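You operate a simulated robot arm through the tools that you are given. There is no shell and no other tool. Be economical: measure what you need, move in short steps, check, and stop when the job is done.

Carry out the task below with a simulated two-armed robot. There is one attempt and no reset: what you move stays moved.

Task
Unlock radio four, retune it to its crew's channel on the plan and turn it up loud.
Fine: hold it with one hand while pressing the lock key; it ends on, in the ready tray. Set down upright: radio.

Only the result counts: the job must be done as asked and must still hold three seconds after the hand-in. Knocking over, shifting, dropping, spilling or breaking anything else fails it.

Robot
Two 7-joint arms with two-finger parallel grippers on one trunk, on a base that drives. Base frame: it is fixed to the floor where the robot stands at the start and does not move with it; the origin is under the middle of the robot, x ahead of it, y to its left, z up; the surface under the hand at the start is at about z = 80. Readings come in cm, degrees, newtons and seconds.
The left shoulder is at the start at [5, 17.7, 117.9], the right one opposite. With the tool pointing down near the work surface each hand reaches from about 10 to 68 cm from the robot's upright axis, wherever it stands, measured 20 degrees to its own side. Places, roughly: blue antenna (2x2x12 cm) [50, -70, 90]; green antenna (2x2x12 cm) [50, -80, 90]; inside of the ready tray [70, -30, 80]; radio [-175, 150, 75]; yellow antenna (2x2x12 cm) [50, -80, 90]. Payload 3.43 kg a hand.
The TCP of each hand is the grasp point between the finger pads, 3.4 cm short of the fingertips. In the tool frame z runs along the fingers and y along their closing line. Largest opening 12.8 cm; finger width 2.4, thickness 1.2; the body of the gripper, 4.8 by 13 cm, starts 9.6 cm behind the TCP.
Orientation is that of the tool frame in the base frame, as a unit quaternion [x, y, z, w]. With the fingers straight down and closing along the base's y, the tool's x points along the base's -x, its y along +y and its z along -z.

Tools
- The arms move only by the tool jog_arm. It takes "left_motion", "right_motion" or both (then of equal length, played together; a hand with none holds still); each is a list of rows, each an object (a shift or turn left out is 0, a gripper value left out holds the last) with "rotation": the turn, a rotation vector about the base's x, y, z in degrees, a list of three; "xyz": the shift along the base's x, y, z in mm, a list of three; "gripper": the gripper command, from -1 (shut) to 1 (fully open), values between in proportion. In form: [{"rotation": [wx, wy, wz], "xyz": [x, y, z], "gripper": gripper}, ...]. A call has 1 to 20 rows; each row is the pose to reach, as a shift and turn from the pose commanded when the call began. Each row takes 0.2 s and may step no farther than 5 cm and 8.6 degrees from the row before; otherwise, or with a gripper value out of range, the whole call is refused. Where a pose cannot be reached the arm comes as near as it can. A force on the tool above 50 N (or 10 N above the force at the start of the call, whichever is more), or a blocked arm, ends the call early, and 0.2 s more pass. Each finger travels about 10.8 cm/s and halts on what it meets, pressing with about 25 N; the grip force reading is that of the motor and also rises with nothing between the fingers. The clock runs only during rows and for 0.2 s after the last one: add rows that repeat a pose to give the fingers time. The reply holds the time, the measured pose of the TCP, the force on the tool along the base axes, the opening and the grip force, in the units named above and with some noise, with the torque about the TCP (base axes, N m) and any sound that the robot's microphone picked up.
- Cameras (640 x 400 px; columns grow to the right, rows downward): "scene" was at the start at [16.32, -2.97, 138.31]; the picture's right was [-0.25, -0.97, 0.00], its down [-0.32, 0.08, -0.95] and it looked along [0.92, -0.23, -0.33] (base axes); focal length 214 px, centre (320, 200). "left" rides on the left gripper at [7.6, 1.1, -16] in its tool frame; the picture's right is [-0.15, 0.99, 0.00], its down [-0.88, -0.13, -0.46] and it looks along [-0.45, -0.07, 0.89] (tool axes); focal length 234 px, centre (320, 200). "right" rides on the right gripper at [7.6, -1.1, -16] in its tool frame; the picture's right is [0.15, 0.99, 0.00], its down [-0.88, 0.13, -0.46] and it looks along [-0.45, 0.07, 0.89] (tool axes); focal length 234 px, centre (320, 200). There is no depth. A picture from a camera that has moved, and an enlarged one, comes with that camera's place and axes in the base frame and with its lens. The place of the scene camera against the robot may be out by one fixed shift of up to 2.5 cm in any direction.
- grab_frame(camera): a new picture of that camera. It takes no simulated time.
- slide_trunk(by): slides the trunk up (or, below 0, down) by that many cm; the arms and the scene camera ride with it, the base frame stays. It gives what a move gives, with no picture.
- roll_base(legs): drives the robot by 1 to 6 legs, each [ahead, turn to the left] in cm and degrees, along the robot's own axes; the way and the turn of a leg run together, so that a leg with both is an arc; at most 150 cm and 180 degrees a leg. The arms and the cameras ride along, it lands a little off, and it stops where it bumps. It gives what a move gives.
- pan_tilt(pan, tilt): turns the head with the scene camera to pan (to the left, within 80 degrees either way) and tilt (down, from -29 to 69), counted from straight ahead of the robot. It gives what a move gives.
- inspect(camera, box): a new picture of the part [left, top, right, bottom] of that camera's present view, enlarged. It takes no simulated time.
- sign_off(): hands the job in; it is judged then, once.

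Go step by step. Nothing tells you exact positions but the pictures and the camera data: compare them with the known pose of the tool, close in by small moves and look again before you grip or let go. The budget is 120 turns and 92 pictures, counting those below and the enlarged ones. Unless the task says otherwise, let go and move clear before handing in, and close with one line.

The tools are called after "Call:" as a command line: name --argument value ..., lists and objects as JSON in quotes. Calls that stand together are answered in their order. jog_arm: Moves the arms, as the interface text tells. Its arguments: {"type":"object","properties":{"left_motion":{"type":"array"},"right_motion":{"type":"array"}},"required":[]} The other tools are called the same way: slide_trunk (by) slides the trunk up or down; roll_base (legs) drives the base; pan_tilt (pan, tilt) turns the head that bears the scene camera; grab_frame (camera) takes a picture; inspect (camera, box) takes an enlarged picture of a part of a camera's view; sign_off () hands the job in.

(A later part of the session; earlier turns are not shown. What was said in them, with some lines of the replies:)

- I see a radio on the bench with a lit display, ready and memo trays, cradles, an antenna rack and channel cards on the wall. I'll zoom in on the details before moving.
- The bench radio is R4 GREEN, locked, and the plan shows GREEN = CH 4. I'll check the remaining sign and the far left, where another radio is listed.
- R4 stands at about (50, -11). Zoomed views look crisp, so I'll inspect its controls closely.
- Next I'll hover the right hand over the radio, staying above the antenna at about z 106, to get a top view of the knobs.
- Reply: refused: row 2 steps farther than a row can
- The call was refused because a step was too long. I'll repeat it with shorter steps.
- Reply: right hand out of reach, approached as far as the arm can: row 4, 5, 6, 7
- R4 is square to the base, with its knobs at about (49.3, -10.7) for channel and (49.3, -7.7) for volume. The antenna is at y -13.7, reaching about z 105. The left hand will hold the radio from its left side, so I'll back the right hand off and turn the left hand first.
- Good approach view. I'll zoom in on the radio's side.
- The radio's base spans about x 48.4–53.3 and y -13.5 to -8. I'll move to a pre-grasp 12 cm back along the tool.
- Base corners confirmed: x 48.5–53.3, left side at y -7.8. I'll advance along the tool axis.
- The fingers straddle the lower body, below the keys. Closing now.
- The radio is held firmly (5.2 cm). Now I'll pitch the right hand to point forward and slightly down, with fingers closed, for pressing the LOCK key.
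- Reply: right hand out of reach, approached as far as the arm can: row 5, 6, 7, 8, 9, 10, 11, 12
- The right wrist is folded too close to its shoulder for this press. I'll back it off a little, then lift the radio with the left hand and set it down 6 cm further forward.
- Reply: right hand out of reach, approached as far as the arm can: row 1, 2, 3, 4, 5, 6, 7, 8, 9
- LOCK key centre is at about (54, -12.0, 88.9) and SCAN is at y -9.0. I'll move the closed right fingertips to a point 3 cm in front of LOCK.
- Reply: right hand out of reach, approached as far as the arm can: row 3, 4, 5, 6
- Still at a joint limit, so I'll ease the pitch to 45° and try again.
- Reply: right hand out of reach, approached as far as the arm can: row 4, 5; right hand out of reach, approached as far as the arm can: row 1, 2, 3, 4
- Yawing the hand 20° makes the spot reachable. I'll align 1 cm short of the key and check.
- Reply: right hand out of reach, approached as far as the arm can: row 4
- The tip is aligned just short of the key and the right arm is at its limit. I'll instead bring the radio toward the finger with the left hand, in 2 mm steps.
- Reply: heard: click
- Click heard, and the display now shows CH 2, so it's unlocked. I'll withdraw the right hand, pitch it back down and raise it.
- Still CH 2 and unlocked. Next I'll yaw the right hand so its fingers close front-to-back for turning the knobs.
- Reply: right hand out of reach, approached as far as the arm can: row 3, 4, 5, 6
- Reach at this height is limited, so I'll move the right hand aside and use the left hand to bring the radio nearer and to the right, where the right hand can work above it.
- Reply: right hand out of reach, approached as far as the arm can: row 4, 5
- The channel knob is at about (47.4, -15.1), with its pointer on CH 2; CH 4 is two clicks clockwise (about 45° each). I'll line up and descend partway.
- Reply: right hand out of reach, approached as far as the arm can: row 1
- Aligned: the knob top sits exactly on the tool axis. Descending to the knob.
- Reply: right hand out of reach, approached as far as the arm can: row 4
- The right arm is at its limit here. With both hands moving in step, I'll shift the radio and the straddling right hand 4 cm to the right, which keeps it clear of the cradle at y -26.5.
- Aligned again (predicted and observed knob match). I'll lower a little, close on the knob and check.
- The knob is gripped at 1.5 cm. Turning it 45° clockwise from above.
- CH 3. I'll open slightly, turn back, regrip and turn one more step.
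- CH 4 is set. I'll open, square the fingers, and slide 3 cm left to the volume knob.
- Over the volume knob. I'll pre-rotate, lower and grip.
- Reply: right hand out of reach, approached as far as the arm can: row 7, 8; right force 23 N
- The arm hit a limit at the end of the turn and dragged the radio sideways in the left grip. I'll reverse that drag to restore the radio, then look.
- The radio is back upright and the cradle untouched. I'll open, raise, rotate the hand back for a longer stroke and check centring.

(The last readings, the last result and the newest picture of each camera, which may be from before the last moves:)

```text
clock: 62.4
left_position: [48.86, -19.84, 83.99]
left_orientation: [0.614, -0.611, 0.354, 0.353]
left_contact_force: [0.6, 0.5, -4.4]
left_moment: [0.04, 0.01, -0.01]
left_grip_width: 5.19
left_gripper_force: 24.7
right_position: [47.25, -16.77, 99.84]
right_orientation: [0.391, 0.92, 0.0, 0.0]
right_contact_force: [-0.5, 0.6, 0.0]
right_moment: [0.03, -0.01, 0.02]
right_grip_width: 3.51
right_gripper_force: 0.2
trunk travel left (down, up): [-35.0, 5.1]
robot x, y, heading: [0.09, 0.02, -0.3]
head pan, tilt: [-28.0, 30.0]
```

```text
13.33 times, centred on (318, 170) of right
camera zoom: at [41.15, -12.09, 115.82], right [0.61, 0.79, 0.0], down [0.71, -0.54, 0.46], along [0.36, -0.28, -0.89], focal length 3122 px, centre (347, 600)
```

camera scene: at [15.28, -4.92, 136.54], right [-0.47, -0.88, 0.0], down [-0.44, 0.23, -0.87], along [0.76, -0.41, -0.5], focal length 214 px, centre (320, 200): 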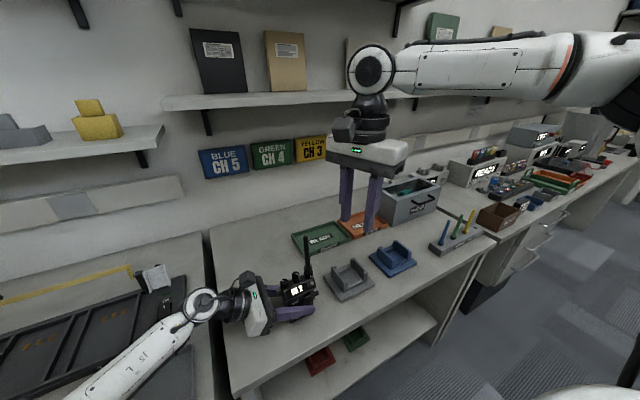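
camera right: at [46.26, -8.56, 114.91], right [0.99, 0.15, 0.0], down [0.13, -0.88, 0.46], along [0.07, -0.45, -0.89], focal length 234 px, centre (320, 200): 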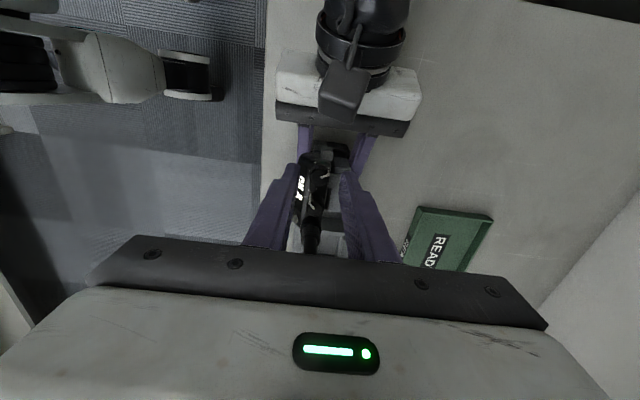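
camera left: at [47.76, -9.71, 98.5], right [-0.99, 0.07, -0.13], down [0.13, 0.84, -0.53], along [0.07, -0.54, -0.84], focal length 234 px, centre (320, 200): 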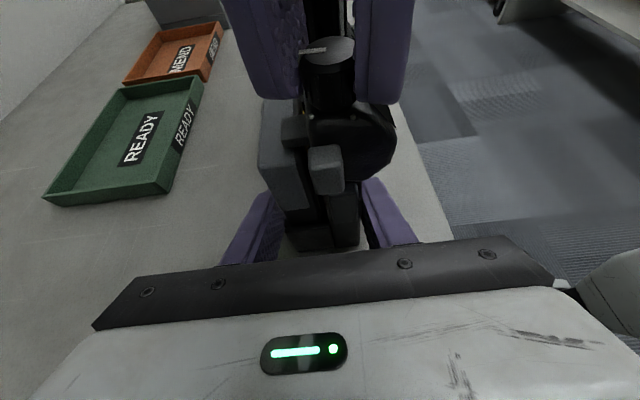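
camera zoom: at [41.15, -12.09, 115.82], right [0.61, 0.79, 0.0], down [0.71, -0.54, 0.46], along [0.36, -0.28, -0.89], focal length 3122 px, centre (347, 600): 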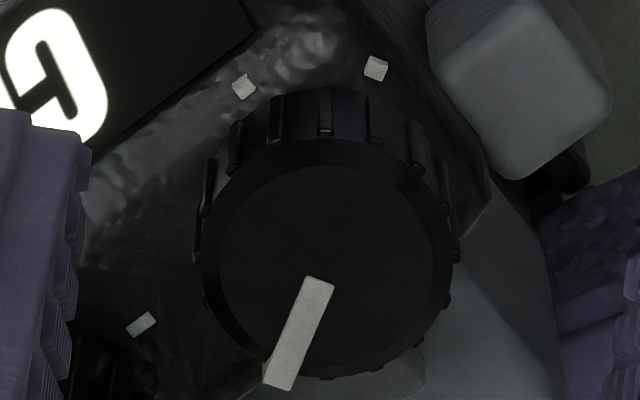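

The volume ticks read as off, min and max, with max at about -99° and the pointer now at about -54°. One more clockwise turn of about 45° should reach loudest.

Call:
jog_arm --right_motion '[{"xyz": [0, -1.5, -11]}, {"xyz": [0, -1.5, -21]}, {"xyz": [0, -1.5, -21], "gripper": -1}, {"xyz": [0, -1.5, -21], "gripper": -1}, {"xyz": [0, -1.5, -21], "gripper": -1}, {"rotation": [0, 0, -8], "xyz": [0, -1.5, -21]}, {"rotation": [0, 0, -16], "xyz": [0, -1.5, -21]}, {"rotation": [0, 0, -24], "xyz": [0, -1.5, -21]}, {"rotation": [0, 0, -32], "xyz": [0, -1.5, -21]}, {"rotation": [0, 0, -40], "xyz": [0, -1.5, -21]}, {"rotation": [0, 0, -46], "xyz": [0, -1.5, -21]}, {"rotation": [0, 0, -46], "xyz": [0, -1.5, -21]}]'

Call:
jog_arm --right_motion '[{"gripper": -0.45}, {"gripper": -0.45}, {"xyz": [0, 0, 10]}, {"xyz": [0, 0, 22]}, {"xyz": [0, 0, 22]}]'

Call:
inspect --camera "right" --box '[260, 90, 380, 220]'

```text
clock: 65.0
left_position: [48.86, -19.98, 83.98]
left_orientation: [0.613, -0.612, 0.353, 0.354]
left_contact_force: [-4.3, -2.8, -6.6]
left_moment: [0.46, -0.51, 0.13]
left_grip_width: 5.18
left_gripper_force: 24.8
right_position: [47.28, -16.99, 97.65]
right_orientation: [0.72, 0.694, 0.0, 0.0]
right_contact_force: [3.2, 1.9, 1.7]
right_moment: [-0.11, -0.11, 0.01]
right_grip_width: 1.71
right_gripper_force: 25.1
trunk travel left (down, up): [-35.0, 5.1]
robot x, y, heading: [0.03, 0.05, 0.0]
head pan, tilt: [-28.0, 30.0]
```

```text
clock: 66.2
left_position: [48.81, -19.88, 84.04]
left_orientation: [0.614, -0.611, 0.354, 0.353]
left_contact_force: [0.4, -0.1, -4.3]
left_moment: [0.05, -0.01, -0.03]
left_grip_width: 5.21
left_gripper_force: 24.5
right_position: [47.14, -17.03, 100.18]
right_orientation: [0.72, 0.694, -0.001, 0.0]
right_contact_force: [0.9, -0.2, 0.7]
right_moment: [-0.01, 0.01, 0.02]
right_grip_width: 3.54
right_gripper_force: 0.1
trunk travel left (down, up): [-35.0, 5.1]
robot x, y, heading: [0.37, -0.16, 0.0]
head pan, tilt: [-28.0, 30.0]
```

```text
3.08 times, centred on (320, 155) of right
camera zoom: at [46.32, -9.35, 116.13], right [0.99, 0.11, 0.0], down [0.1, -0.88, 0.46], along [0.05, -0.45, -0.89], focal length 720 px, centre (320, 338)
```

zoom: 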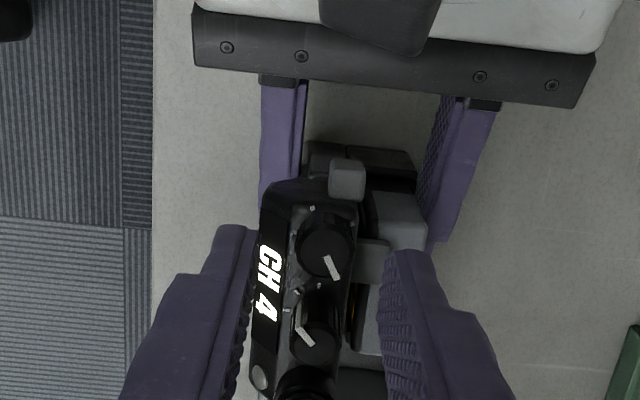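

Call:
inspect --camera "right" --box '[294, 150, 346, 206]'

```text
7.14 times, centred on (320, 178) of right
camera zoom: at [46.32, -9.35, 116.13], right [0.99, 0.11, 0.0], down [0.1, -0.88, 0.46], along [0.05, -0.45, -0.89], focal length 1673 px, centre (320, 357)
```

zoom: 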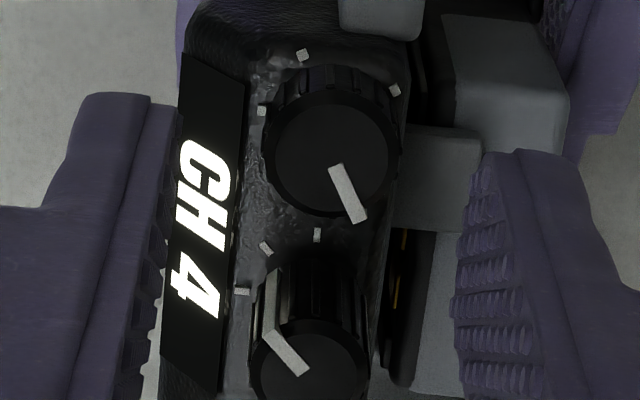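

The tick I took as max belongs to the channel ring, and the pointer barely moved that time, so it may be at its stop. I'll do one more verification stroke, reading the torque while turning.

Call:
jog_arm --right_motion '[{"rotation": [0, 0, 8]}, {"rotation": [0, 0, 16]}, {"rotation": [0, 0, 24]}, {"rotation": [0, 0, 32]}, {"rotation": [0, 0, 40]}, {"rotation": [0, 0, 40], "xyz": [0, 0, -12]}, {"rotation": [0, 0, 40], "xyz": [0, 0, -25]}, {"rotation": [0, 0, 40], "xyz": [0, 0, -27]}, {"rotation": [0, 0, 40], "xyz": [0, 0, -27], "gripper": -1}, {"rotation": [0, 0, 40], "xyz": [0, 0, -27], "gripper": -1}, {"rotation": [0, 0, 40], "xyz": [0, 0, -27], "gripper": -1}]'

Call:
inspect --camera "right" --box '[294, 150, 346, 206]'

Call:
jog_arm --right_motion '[{"rotation": [0, 0, -8]}, {"rotation": [0, 0, -16]}, {"rotation": [0, 0, -24]}]'

Call:
inspect --camera "right" --box '[294, 150, 346, 206]'

```text
clock: 68.5
left_position: [48.88, -19.86, 84.04]
left_orientation: [0.614, -0.611, 0.354, 0.352]
left_contact_force: [1.4, 0.7, -4.7]
left_moment: [0.03, 0.07, -0.03]
left_grip_width: 5.18
left_gripper_force: 24.7
right_position: [47.3, -16.95, 97.53]
right_orientation: [0.438, 0.899, 0.0, 0.0]
right_contact_force: [-2.2, -0.2, 1.2]
right_moment: [-0.08, 0.04, 0.05]
right_grip_width: 1.71
right_gripper_force: 25.1
trunk travel left (down, up): [-35.0, 5.1]
robot x, y, heading: [-0.01, -0.27, 0.2]
head pan, tilt: [-28.0, 30.0]
```

```text
7.14 times, centred on (320, 178) of right
camera zoom: at [41.73, -11.62, 113.44], right [0.69, 0.72, 0.0], down [0.64, -0.61, 0.46], along [0.33, -0.31, -0.89], focal length 1673 px, centre (320, 357)
```

zoom: 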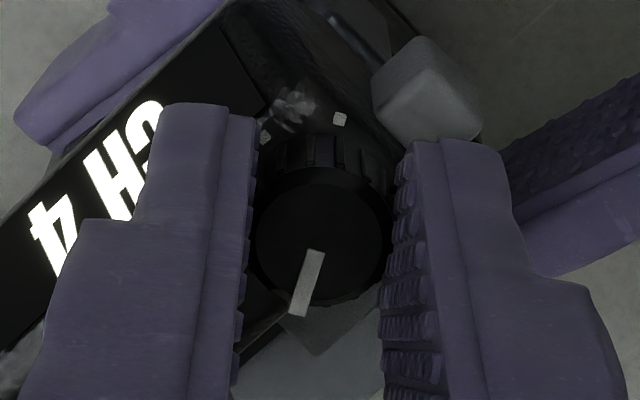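

```text
clock: 69.3
left_position: [48.81, -20.01, 84.11]
left_orientation: [-0.612, 0.613, -0.353, -0.354]
left_contact_force: [-2.2, -1.6, -5.4]
left_moment: [0.24, -0.35, -0.07]
left_grip_width: 5.18
left_gripper_force: 25.2
right_position: [47.24, -16.9, 97.55]
right_orientation: [0.617, 0.787, 0.001, 0.0]
right_contact_force: [3.0, 1.5, 0.1]
right_moment: [-0.05, -0.1, 0.22]
right_grip_width: 1.7
right_gripper_force: 24.8
trunk travel left (down, up): [-35.0, 5.1]
robot x, y, heading: [-0.04, 0.18, -0.0]
head pan, tilt: [-28.0, 30.0]
```

```text
7.14 times, centred on (320, 178) of right
camera zoom: at [44.29, -9.79, 113.45], right [0.93, 0.38, 0.0], down [0.34, -0.82, 0.46], along [0.17, -0.42, -0.89], focal length 1673 px, centre (320, 357)
```

zoom: 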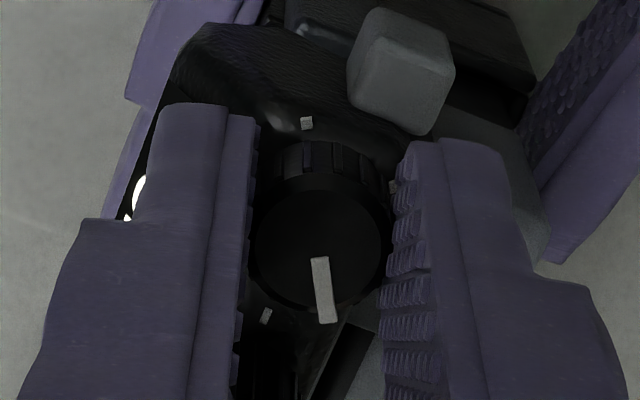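

The hand turned 24° but the pointer stayed at about -60° with 0.22 N·m on it, so the volume is at its clockwise stop, with the display on and showing CH 4. I'll release, lift the right hand above the antenna and move it clear.

Call:
jog_arm --right_motion '[{"gripper": -0.45}, {"gripper": -0.45}, {"xyz": [0, 0, 20]}, {"xyz": [0, 0, 60]}, {"xyz": [0, -5, 100]}, {"xyz": [-5, -10, 130]}, {"xyz": [-30, -30, 135]}, {"xyz": [-50, -65, 135]}, {"xyz": [-60, -105, 135]}, {"xyz": [-60, -150, 135]}, {"xyz": [-60, -195, 135]}, {"xyz": [-60, -240, 135]}, {"xyz": [-60, -280, 135]}]'

Call:
inspect --camera "scene" --box '[265, 225, 361, 335]'

```text
clock: 72.2
left_position: [48.91, -19.91, 84.13]
left_orientation: [0.614, -0.611, 0.354, 0.353]
left_contact_force: [0.6, 0.5, -4.8]
left_moment: [0.02, -0.01, 0.02]
left_grip_width: 5.2
left_gripper_force: 24.8
right_position: [41.08, -44.92, 110.7]
right_orientation: [0.616, 0.788, 0.0, 0.0]
right_contact_force: [-0.4, -0.7, 0.7]
right_moment: [0.03, -0.02, -0.03]
right_grip_width: 3.5
right_gripper_force: 0.0
trunk travel left (down, up): [-35.0, 5.1]
robot x, y, heading: [-0.01, -0.08, 0.1]
head pan, tilt: [-28.0, 30.0]
```

```text
3.64 times, centred on (313, 280) of scene
camera zoom: at [15.31, -4.99, 136.53], right [-0.47, -0.88, 0.0], down [-0.44, 0.24, -0.87], along [0.76, -0.41, -0.5], focal length 780 px, centre (346, -91)
```

zoom: 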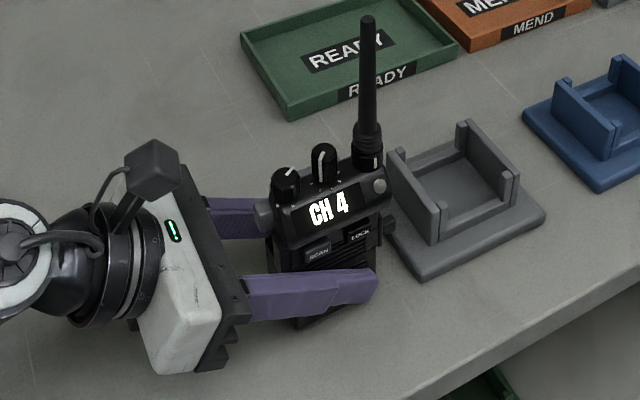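

All good: CH 4, knob turned, radio upright. Lifting the radio 8 cm, then driving ahead 15 cm to bring the ready tray (x 65–80, y -25 to -44) into left-hand reach.

Call:
jog_arm --left_motion '[{"xyz": [0, 0, 15]}, {"xyz": [0, 0, 40]}, {"xyz": [0, 0, 80]}, {"xyz": [0, 0, 80]}]'

Call:
roll_base --legs '[[8, 0]]'

Call:
grab_frame --camera "scene"

```text
clock: 73.2
left_position: [49.18, -20.11, 92.01]
left_orientation: [0.613, -0.612, 0.353, 0.354]
left_contact_force: [0.1, 0.5, -4.2]
left_moment: [0.07, -0.03, 0.0]
left_grip_width: 5.18
left_gripper_force: 25.1
right_position: [41.14, -44.92, 110.65]
right_orientation: [0.616, 0.788, 0.0, -0.001]
right_contact_force: [0.3, -0.4, -1.0]
right_moment: [0.0, 0.0, 0.01]
right_grip_width: 3.53
right_gripper_force: 0.0
trunk travel left (down, up): [-35.0, 5.1]
robot x, y, heading: [0.03, -0.26, 0.2]
head pan, tilt: [-28.0, 30.0]
```

```text
clock: 74.2
left_position: [57.39, -20.04, 91.98]
left_orientation: [0.614, -0.612, 0.353, 0.353]
left_contact_force: [0.6, 0.0, -5.5]
left_moment: [0.0, 0.02, -0.01]
left_grip_width: 5.19
left_gripper_force: 24.9
right_position: [49.36, -44.97, 110.62]
right_orientation: [0.615, 0.788, 0.001, 0.0]
right_contact_force: [0.7, -0.6, 0.0]
right_moment: [0.0, 0.0, 0.0]
right_grip_width: 3.52
right_gripper_force: 0.1
trunk travel left (down, up): [-35.0, 5.1]
robot x, y, heading: [8.37, -0.03, -0.1]
head pan, tilt: [-28.0, 30.0]
```

```text
19 pictures are left
camera scene: at [23.44, -4.93, 136.52], right [-0.47, -0.88, 0.0], down [-0.44, 0.23, -0.87], along [0.76, -0.41, -0.5], focal length 214 px, centre (320, 200)
```

scene: 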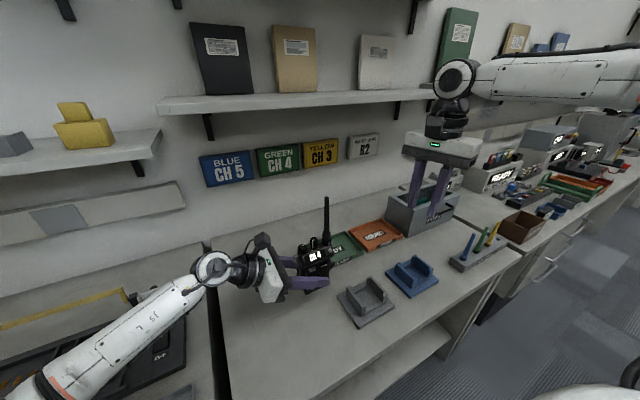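

Clear so far. I'll drive 6 cm more, move the right hand further aside, then carry the radio over the tray.

Call:
roll_base --legs '[[6, 0]]'

Call:
jog_arm --right_motion '[{"xyz": [-20, -20, 10]}, {"xyz": [-40, -40, 20]}, {"xyz": [-60, -60, 20]}, {"xyz": [-60, -60, 20]}, {"xyz": [-60, -60, 20]}, {"xyz": [-60, -60, 20]}]' --left_motion '[{"xyz": [0, 0, 15]}, {"xyz": [10, -10, 20]}, {"xyz": [30, -35, 20]}, {"xyz": [50, -65, 20]}, {"xyz": [65, -95, 20]}, {"xyz": [70, -120, 20]}]'

Call:
grab_frame --camera "scene"

Call:
grab_frame --camera "left"

```text
clock: 75.4
left_position: [62.94, -19.83, 91.7]
left_orientation: [0.616, -0.612, 0.351, 0.352]
left_contact_force: [0.3, -0.3, -4.7]
left_moment: [0.03, 0.03, 0.01]
left_grip_width: 5.19
left_gripper_force: 25.1
right_position: [55.01, -44.94, 110.76]
right_orientation: [0.615, 0.788, 0.0, 0.001]
right_contact_force: [-0.1, 0.6, 0.0]
right_moment: [-0.01, 0.01, -0.02]
right_grip_width: 3.52
right_gripper_force: 0.1
trunk travel left (down, up): [-35.0, 5.1]
robot x, y, heading: [14.07, 0.06, -0.2]
head pan, tilt: [-28.0, 30.0]
stopped in leg 1: the robot was blocked; the commanded pose is now the measured one
```

```text
clock: 77.0
left_position: [70.76, -25.75, 92.78]
left_orientation: [0.631, -0.603, 0.351, 0.34]
left_contact_force: [-1.3, 0.7, -3.9]
left_moment: [0.01, -0.01, -0.01]
left_grip_width: 5.19
left_gripper_force: 24.9
left hand out of reach, approached as far as the arm can: row 5, 6
right_position: [48.97, -50.75, 112.44]
right_orientation: [0.617, 0.787, -0.001, 0.0]
right_contact_force: [0.7, 0.1, -0.3]
right_moment: [-0.05, 0.01, 0.01]
right_grip_width: 3.53
right_gripper_force: 0.1
trunk travel left (down, up): [-35.0, 5.1]
robot x, y, heading: [13.77, -0.21, 0.1]
head pan, tilt: [-28.0, 30.0]
stopped in row 6 (left hand): the arm was blocked; the commanded pose is now the measured one
```

```text
18 pictures are left
camera scene: at [29.18, -4.88, 136.53], right [-0.47, -0.88, 0.0], down [-0.44, 0.23, -0.87], along [0.76, -0.41, -0.5], focal length 214 px, centre (320, 200)
```

scene: 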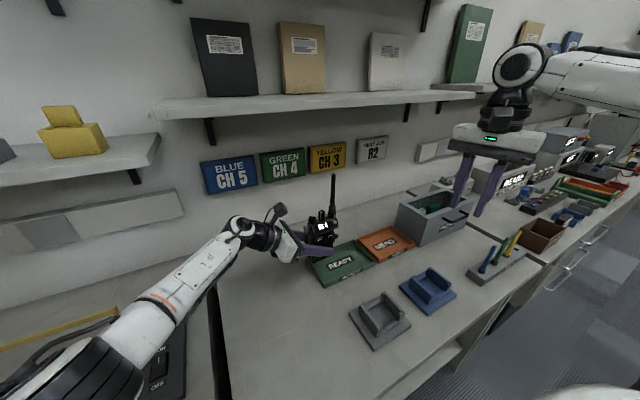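

```text
17 pictures are left
camera left: at [69.23, -16.13, 107.62], right [-0.99, 0.03, -0.12], down [0.09, 0.85, -0.52], along [0.08, -0.52, -0.85], focal length 234 px, centre (320, 200)
```

left: 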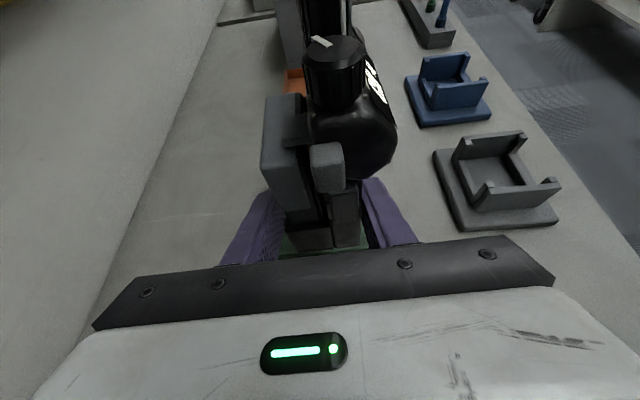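

The base touched the bench and stopped, and the left arm is at its reach limit. Yawing the left hand 40° toward forward puts its wrist closer, so I'll do that while bringing the radio over the tray.

Call:
jog_arm --left_motion '[{"rotation": [0, 0, 8], "xyz": [-10, 0, 5]}, {"rotation": [0, 0, 16], "xyz": [-20, 0, 10]}, {"rotation": [0, 0, 24], "xyz": [-20, -5, 10]}, {"rotation": [0, 0, 32], "xyz": [-20, -10, 10]}, {"rotation": [0, 0, 40], "xyz": [-15, -20, 10]}, {"rotation": [0, 0, 40], "xyz": [-5, -40, 10]}, {"rotation": [0, 0, 40], "xyz": [0, -65, 10]}, {"rotation": [0, 0, 40], "xyz": [0, -65, 10]}]'

Call:
grab_frame --camera "scene"

Call:
grab_frame --camera "left"

```text
clock: 79.0
left_position: [74.72, -27.36, 92.14]
left_orientation: [0.815, -0.327, 0.447, 0.171]
left_contact_force: [0.4, 0.6, -3.6]
left_moment: [0.03, -0.01, 0.02]
left_grip_width: 5.2
left_gripper_force: 24.8
right_position: [48.99, -50.81, 112.33]
right_orientation: [0.616, 0.788, 0.0, 0.0]
right_contact_force: [-0.2, -0.1, 0.6]
right_moment: [-0.05, -0.03, 0.01]
right_grip_width: 3.52
right_gripper_force: 0.1
trunk travel left (down, up): [-35.0, 5.1]
robot x, y, heading: [13.89, 0.01, 0.0]
head pan, tilt: [-28.0, 30.0]
stopped in row 8 (left hand): the arm was blocked; the commanded pose is now the measured one
```

```text
16 pictures are left
camera scene: at [29.17, -4.91, 136.53], right [-0.47, -0.88, 0.0], down [-0.44, 0.23, -0.87], along [0.76, -0.41, -0.5], focal length 214 px, centre (320, 200)
```

scene: 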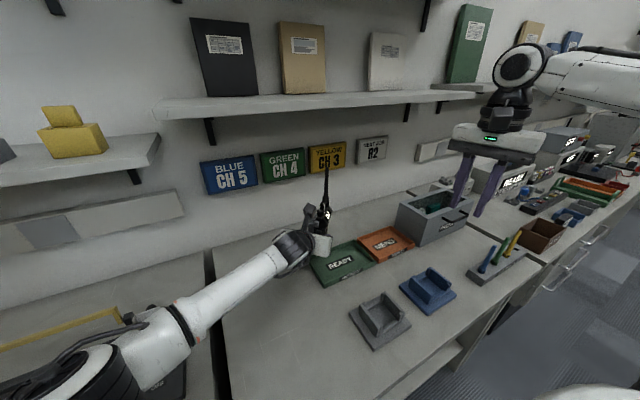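

```text
15 pictures are left
camera left: at [66.97, -21.94, 107.07], right [-0.73, -0.66, -0.14], down [-0.53, 0.69, -0.49], along [0.42, -0.29, -0.86], focal length 234 px, centre (320, 200)
```

left: 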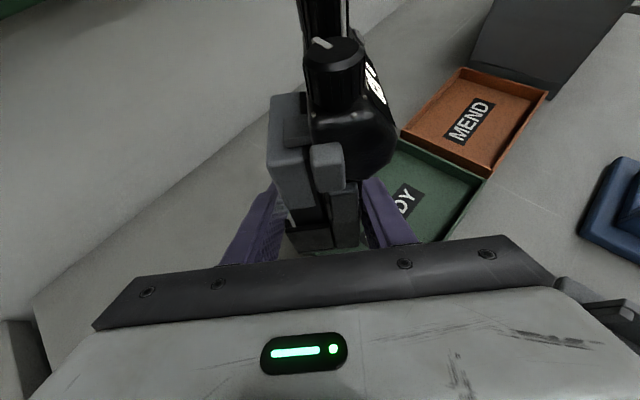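

Hand limits again, but a small right turn of the base will swing the radio into the tray. Backing off the bench 1.5 cm, then turning 7° right.

Call:
roll_base --legs '[[-1.5, 0], [0, -7]]'

Call:
grab_frame --camera "scene"

Call:
grab_frame --camera "left"

```text
clock: 80.3
left_position: [69.26, -34.97, 92.16]
left_orientation: [0.792, -0.379, 0.436, 0.2]
left_contact_force: [-0.2, 0.7, -4.5]
left_moment: [0.06, -0.02, -0.03]
left_grip_width: 5.18
left_gripper_force: 25.0
right_position: [40.78, -54.85, 112.42]
right_orientation: [0.664, 0.748, 0.0, 0.0]
right_contact_force: [-0.1, 0.2, -0.2]
right_moment: [0.02, -0.02, 0.02]
right_grip_width: 3.53
right_gripper_force: 0.0
trunk travel left (down, up): [-35.0, 5.1]
robot x, y, heading: [12.45, -0.02, -7.2]
head pan, tilt: [-28.0, 30.0]
```

```text
14 pictures are left
camera scene: at [27.01, -6.83, 136.53], right [-0.58, -0.82, 0.0], down [-0.41, 0.29, -0.87], along [0.71, -0.5, -0.5], focal length 214 px, centre (320, 200)
```

scene: 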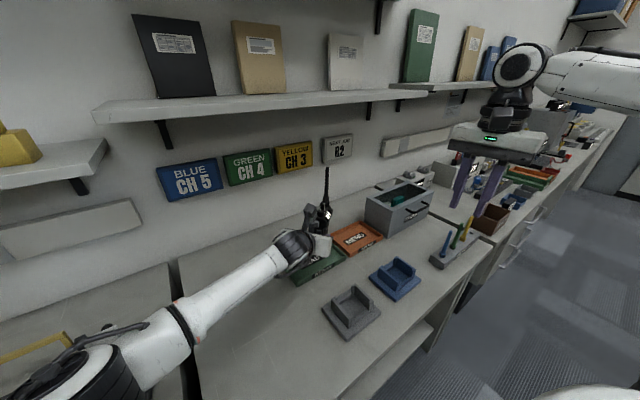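

```text
13 pictures are left
camera left: at [62.23, -28.53, 107.09], right [-0.81, -0.57, -0.14], down [-0.44, 0.75, -0.49], along [0.38, -0.34, -0.86], focal length 234 px, centre (320, 200)
```

left: 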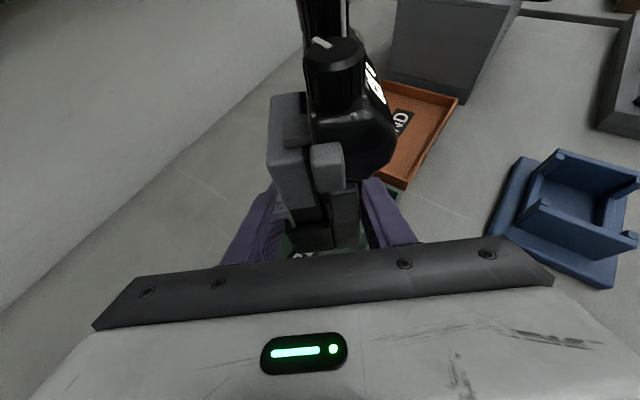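

The radio is over the tray but close to its front wall (x≈65.5). I'll shift it 2.5 cm deeper and take out the 3° lean.

Call:
jog_arm --left_motion '[{"xyz": [8, 3, 0], "rotation": [-1, -1, 0]}, {"xyz": [16, 6, 0], "rotation": [-2, -2.1, 0]}, {"xyz": [25, 8, 0], "rotation": [-2, -2.1, 0]}, {"xyz": [25, 8, 0], "rotation": [-2, -2.1, 0]}]'

```text
clock: 81.3
left_position: [71.89, -34.08, 92.01]
left_orientation: [0.781, -0.373, 0.458, 0.206]
left_contact_force: [-1.0, -0.2, -3.6]
left_moment: [0.05, -0.01, -0.01]
left_grip_width: 5.19
left_gripper_force: 24.5
right_position: [40.79, -54.87, 112.39]
right_orientation: [0.664, 0.747, 0.0, 0.0]
right_contact_force: [-0.5, 0.4, 0.0]
right_moment: [-0.04, -0.01, 0.01]
right_grip_width: 3.56
right_gripper_force: 0.1
trunk travel left (down, up): [-35.0, 5.1]
robot x, y, heading: [12.4, 0.18, -7.3]
head pan, tilt: [-28.0, 30.0]
```

In position and level. I'll lower with the trunk 6.5 cm, leaving about 1 cm.

Call:
slide_trunk --by -6.5

Call:
grab_frame --camera "left"

Call:
inspect --camera "scene" --box '[250, 170, 410, 290]'

```text
clock: 82.3
left_position: [71.97, -34.1, 85.65]
left_orientation: [0.781, -0.372, 0.457, 0.206]
left_contact_force: [0.5, 0.0, -3.5]
left_moment: [0.03, 0.02, -0.02]
left_grip_width: 5.21
left_gripper_force: 24.7
right_position: [40.79, -54.84, 105.86]
right_orientation: [0.664, 0.748, 0.0, 0.0]
right_contact_force: [-0.2, -0.6, 0.5]
right_moment: [0.01, 0.01, -0.01]
right_grip_width: 3.52
right_gripper_force: 0.2
trunk travel left (down, up): [-28.5, 11.6]
robot x, y, heading: [12.46, -0.28, -7.0]
head pan, tilt: [-28.0, 30.0]
```

```text
12 pictures are left
camera left: at [64.32, -27.2, 100.18], right [-0.81, -0.57, -0.15], down [-0.42, 0.73, -0.54], along [0.41, -0.37, -0.83], focal length 234 px, centre (320, 200)
```

left: 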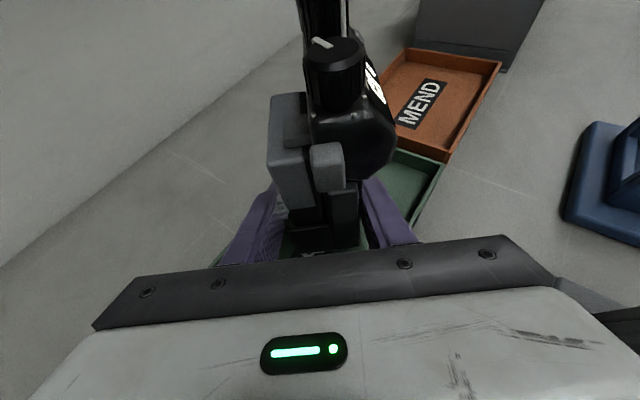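

```text
3.33 times, centred on (330, 230) of scene
camera zoom: at [27.02, -6.77, 130.04], right [-0.58, -0.82, 0.0], down [-0.41, 0.29, -0.87], along [0.71, -0.5, -0.5], focal length 715 px, centre (287, 100)
```

zoom: 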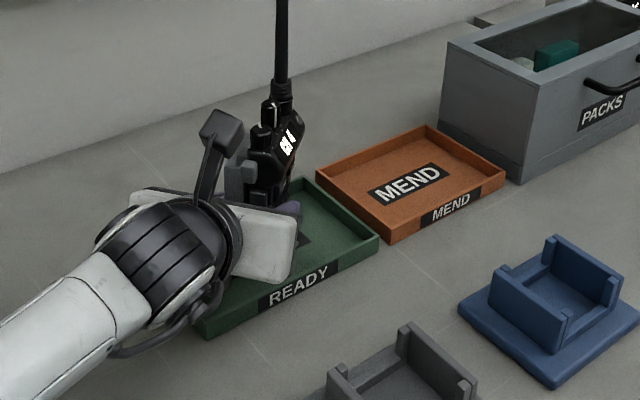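

The radio base sits well inside the tray. I'll lower it gently in small steps until the floor takes its weight.

Call:
jog_arm --left_motion '[{"xyz": [-5, 0, 0]}, {"xyz": [-5, 0, -3]}, {"xyz": [-5, 0, -6]}, {"xyz": [-5, 0, -9]}]'

```text
clock: 83.3
left_position: [71.92, -33.64, 84.69]
left_orientation: [0.782, -0.371, 0.459, 0.203]
left_contact_force: [-0.1, -0.7, -4.2]
left_moment: [0.07, -0.01, -0.01]
left_grip_width: 5.2
left_gripper_force: 25.2
right_position: [40.85, -54.84, 105.95]
right_orientation: [0.664, 0.748, 0.0, -0.001]
right_contact_force: [-1.1, -0.2, 0.3]
right_moment: [-0.02, 0.02, 0.03]
right_grip_width: 3.54
right_gripper_force: 0.1
trunk travel left (down, up): [-28.5, 11.6]
robot x, y, heading: [12.65, 0.18, -7.0]
head pan, tilt: [-28.0, 30.0]
```

Call:
jog_arm --left_motion '[{"xyz": [0, 0, -2]}, {"xyz": [0, 0, -4]}, {"xyz": [0, 0, -5]}]'

```text
clock: 84.2
left_position: [72.16, -33.37, 84.52]
left_orientation: [0.782, -0.37, 0.461, 0.2]
left_contact_force: [2.4, -0.3, 3.8]
left_moment: [0.06, 0.18, 0.05]
left_grip_width: 5.23
left_gripper_force: 24.6
right_position: [40.71, -54.81, 106.04]
right_orientation: [0.664, 0.748, -0.001, 0.001]
right_contact_force: [0.2, -0.3, 0.1]
right_moment: [0.0, -0.02, -0.01]
right_grip_width: 3.51
right_gripper_force: 0.1
trunk travel left (down, up): [-28.5, 11.6]
robot x, y, heading: [12.49, 0.02, -7.3]
head pan, tilt: [-28.0, 30.0]
```

Floor contact is made and the radio is nearly level. I'll open partway only, since the tray wall is behind a finger, and let it settle.

Call:
jog_arm --left_motion '[{"gripper": -0.1}, {"gripper": 0.0}, {"gripper": 0.1}, {"gripper": 0.1}]'

Call:
grab_frame --camera "left"

```text
clock: 85.2
left_position: [72.23, -33.31, 84.26]
left_orientation: [0.782, -0.371, 0.459, 0.201]
left_contact_force: [-1.7, -0.8, 3.6]
left_moment: [0.05, -0.16, 0.01]
left_grip_width: 6.99
left_gripper_force: 0.0
right_position: [40.81, -54.8, 106.05]
right_orientation: [0.665, 0.747, 0.0, 0.0]
right_contact_force: [0.0, 0.3, 0.8]
right_moment: [-0.02, 0.01, 0.01]
right_grip_width: 3.52
right_gripper_force: 0.1
trunk travel left (down, up): [-28.5, 11.6]
robot x, y, heading: [11.9, 0.25, -7.5]
head pan, tilt: [-28.0, 30.0]
```

```text
10 pictures are left
camera left: at [64.37, -26.48, 98.69], right [-0.8, -0.58, -0.15], down [-0.43, 0.73, -0.53], along [0.42, -0.36, -0.83], focal length 234 px, centre (320, 200)
```

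left: 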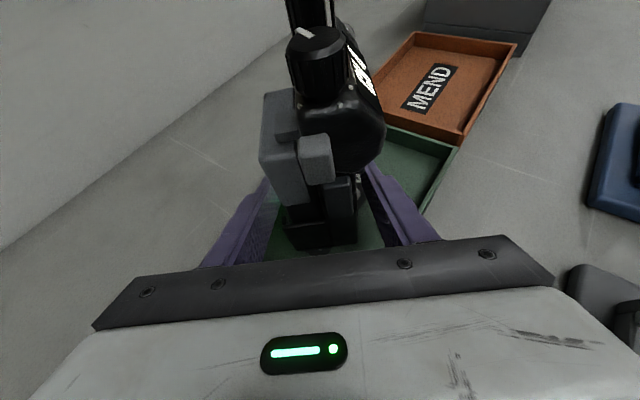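

Released and the radio stands. Retreating straight back along the finger axis.

Call:
jog_arm --left_motion '[{"xyz": [-6, 6, 5]}, {"xyz": [-17, 20, 15]}, {"xyz": [-34, 39, 30]}, {"xyz": [-51, 59, 45]}, {"xyz": [-68, 78, 60]}, {"xyz": [-80, 92, 72]}]'

Call:
grab_frame --camera "left"

Call:
grab_frame --camera "scene"

```text
clock: 86.5
left_position: [63.27, -24.95, 91.27]
left_orientation: [0.78, -0.374, 0.457, 0.207]
left_contact_force: [0.3, -0.5, 0.1]
left_moment: [-0.01, -0.03, -0.04]
left_grip_width: 7.07
left_gripper_force: 0.1
right_position: [40.85, -54.84, 105.96]
right_orientation: [0.664, 0.747, 0.0, 0.0]
right_contact_force: [0.3, -0.9, -0.4]
right_moment: [0.01, -0.04, 0.01]
right_grip_width: 3.52
right_gripper_force: 0.0
trunk travel left (down, up): [-28.5, 11.6]
robot x, y, heading: [12.54, -0.03, -7.4]
head pan, tilt: [-28.0, 30.0]
```

```text
9 pictures are left
camera left: at [55.78, -18.04, 105.79], right [-0.81, -0.57, -0.15], down [-0.42, 0.73, -0.54], along [0.41, -0.37, -0.83], focal length 234 px, centre (320, 200)
```

left: 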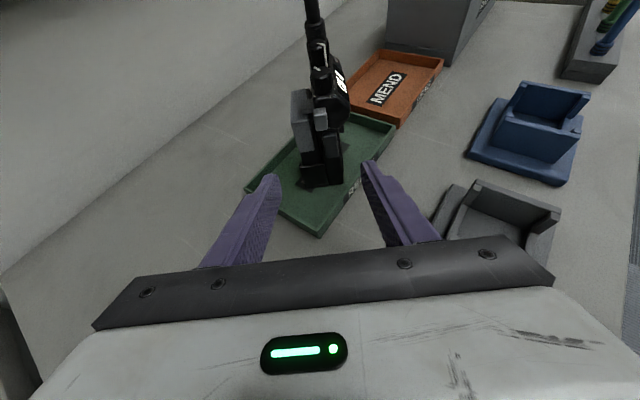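

```text
8 pictures are left
camera scene: at [26.99, -6.75, 130.04], right [-0.58, -0.82, 0.0], down [-0.41, 0.29, -0.87], along [0.71, -0.5, -0.5], focal length 214 px, centre (320, 200)
```

scene: 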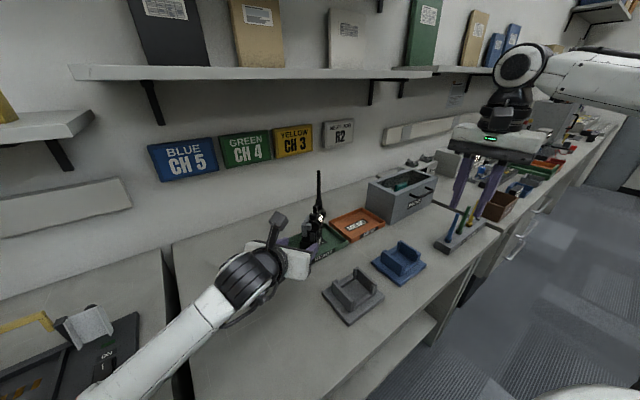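

The radio stands upright inside the ready tray. I'll move the left hand further clear and verify the display.

Call:
jog_arm --left_motion '[{"xyz": [-25, 28, 22]}, {"xyz": [-50, 56, 44]}, {"xyz": [-75, 80, 60]}, {"xyz": [-90, 110, 80]}]'

Call:
inspect --camera "scene" --box '[270, 160, 366, 270]'

Call:
inspect --camera "scene" --box '[300, 205, 332, 230]'

```text
clock: 87.5
left_position: [54.3, -13.79, 99.32]
left_orientation: [0.78, -0.374, 0.458, 0.208]
left_contact_force: [0.6, 0.9, -0.4]
left_moment: [-0.04, 0.02, -0.01]
left_grip_width: 7.02
left_gripper_force: 0.0
right_position: [40.84, -54.83, 106.0]
right_orientation: [0.663, 0.748, -0.001, 0.001]
right_contact_force: [-1.0, -0.2, -0.7]
right_moment: [-0.02, 0.01, -0.02]
right_grip_width: 3.51
right_gripper_force: 0.1
trunk travel left (down, up): [-28.5, 11.6]
robot x, y, heading: [12.33, -0.28, -7.1]
head pan, tilt: [-28.0, 30.0]
```

```text
3.64 times, centred on (318, 215) of scene
camera zoom: at [26.99, -6.73, 130.04], right [-0.58, -0.82, 0.0], down [-0.41, 0.29, -0.87], along [0.71, -0.5, -0.5], focal length 780 px, centre (327, 146)
```

zoom: 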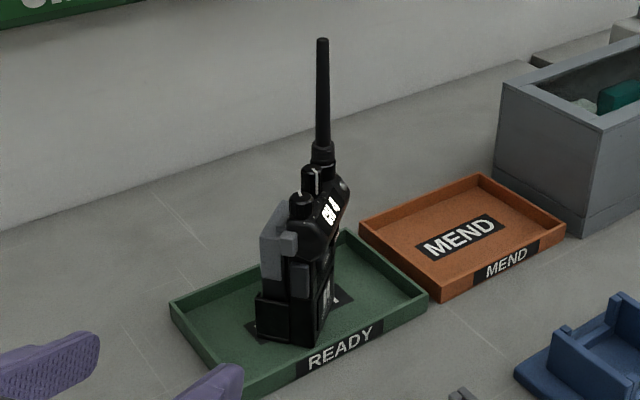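

```text
16.00 times, centred on (316, 218) of scene
camera zoom: at [26.99, -6.73, 130.04], right [-0.58, -0.82, 0.0], down [-0.41, 0.29, -0.87], along [0.71, -0.5, -0.5], focal length 3432 px, centre (384, -80)
```

zoom: 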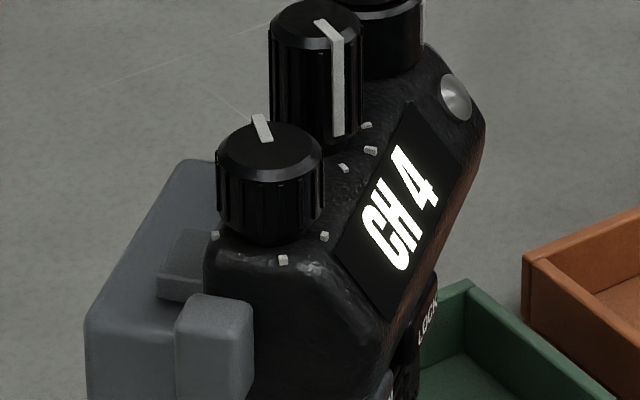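

The radio stands upright in the ready tray, display on and reading CH 4, unlocked, with its volume knob at the clockwise stop. Both hands are clear, so I'm handing in.

Call:
sign_off

```text
The job is handed in.
```

Radio four is unlocked, set to CH 4 (the green crew's channel on the plan) and switched on, and it stands upright in the ready tray. The volume knob is at its clockwise stop, which I took as loudest because nothing on the radio shows the level.
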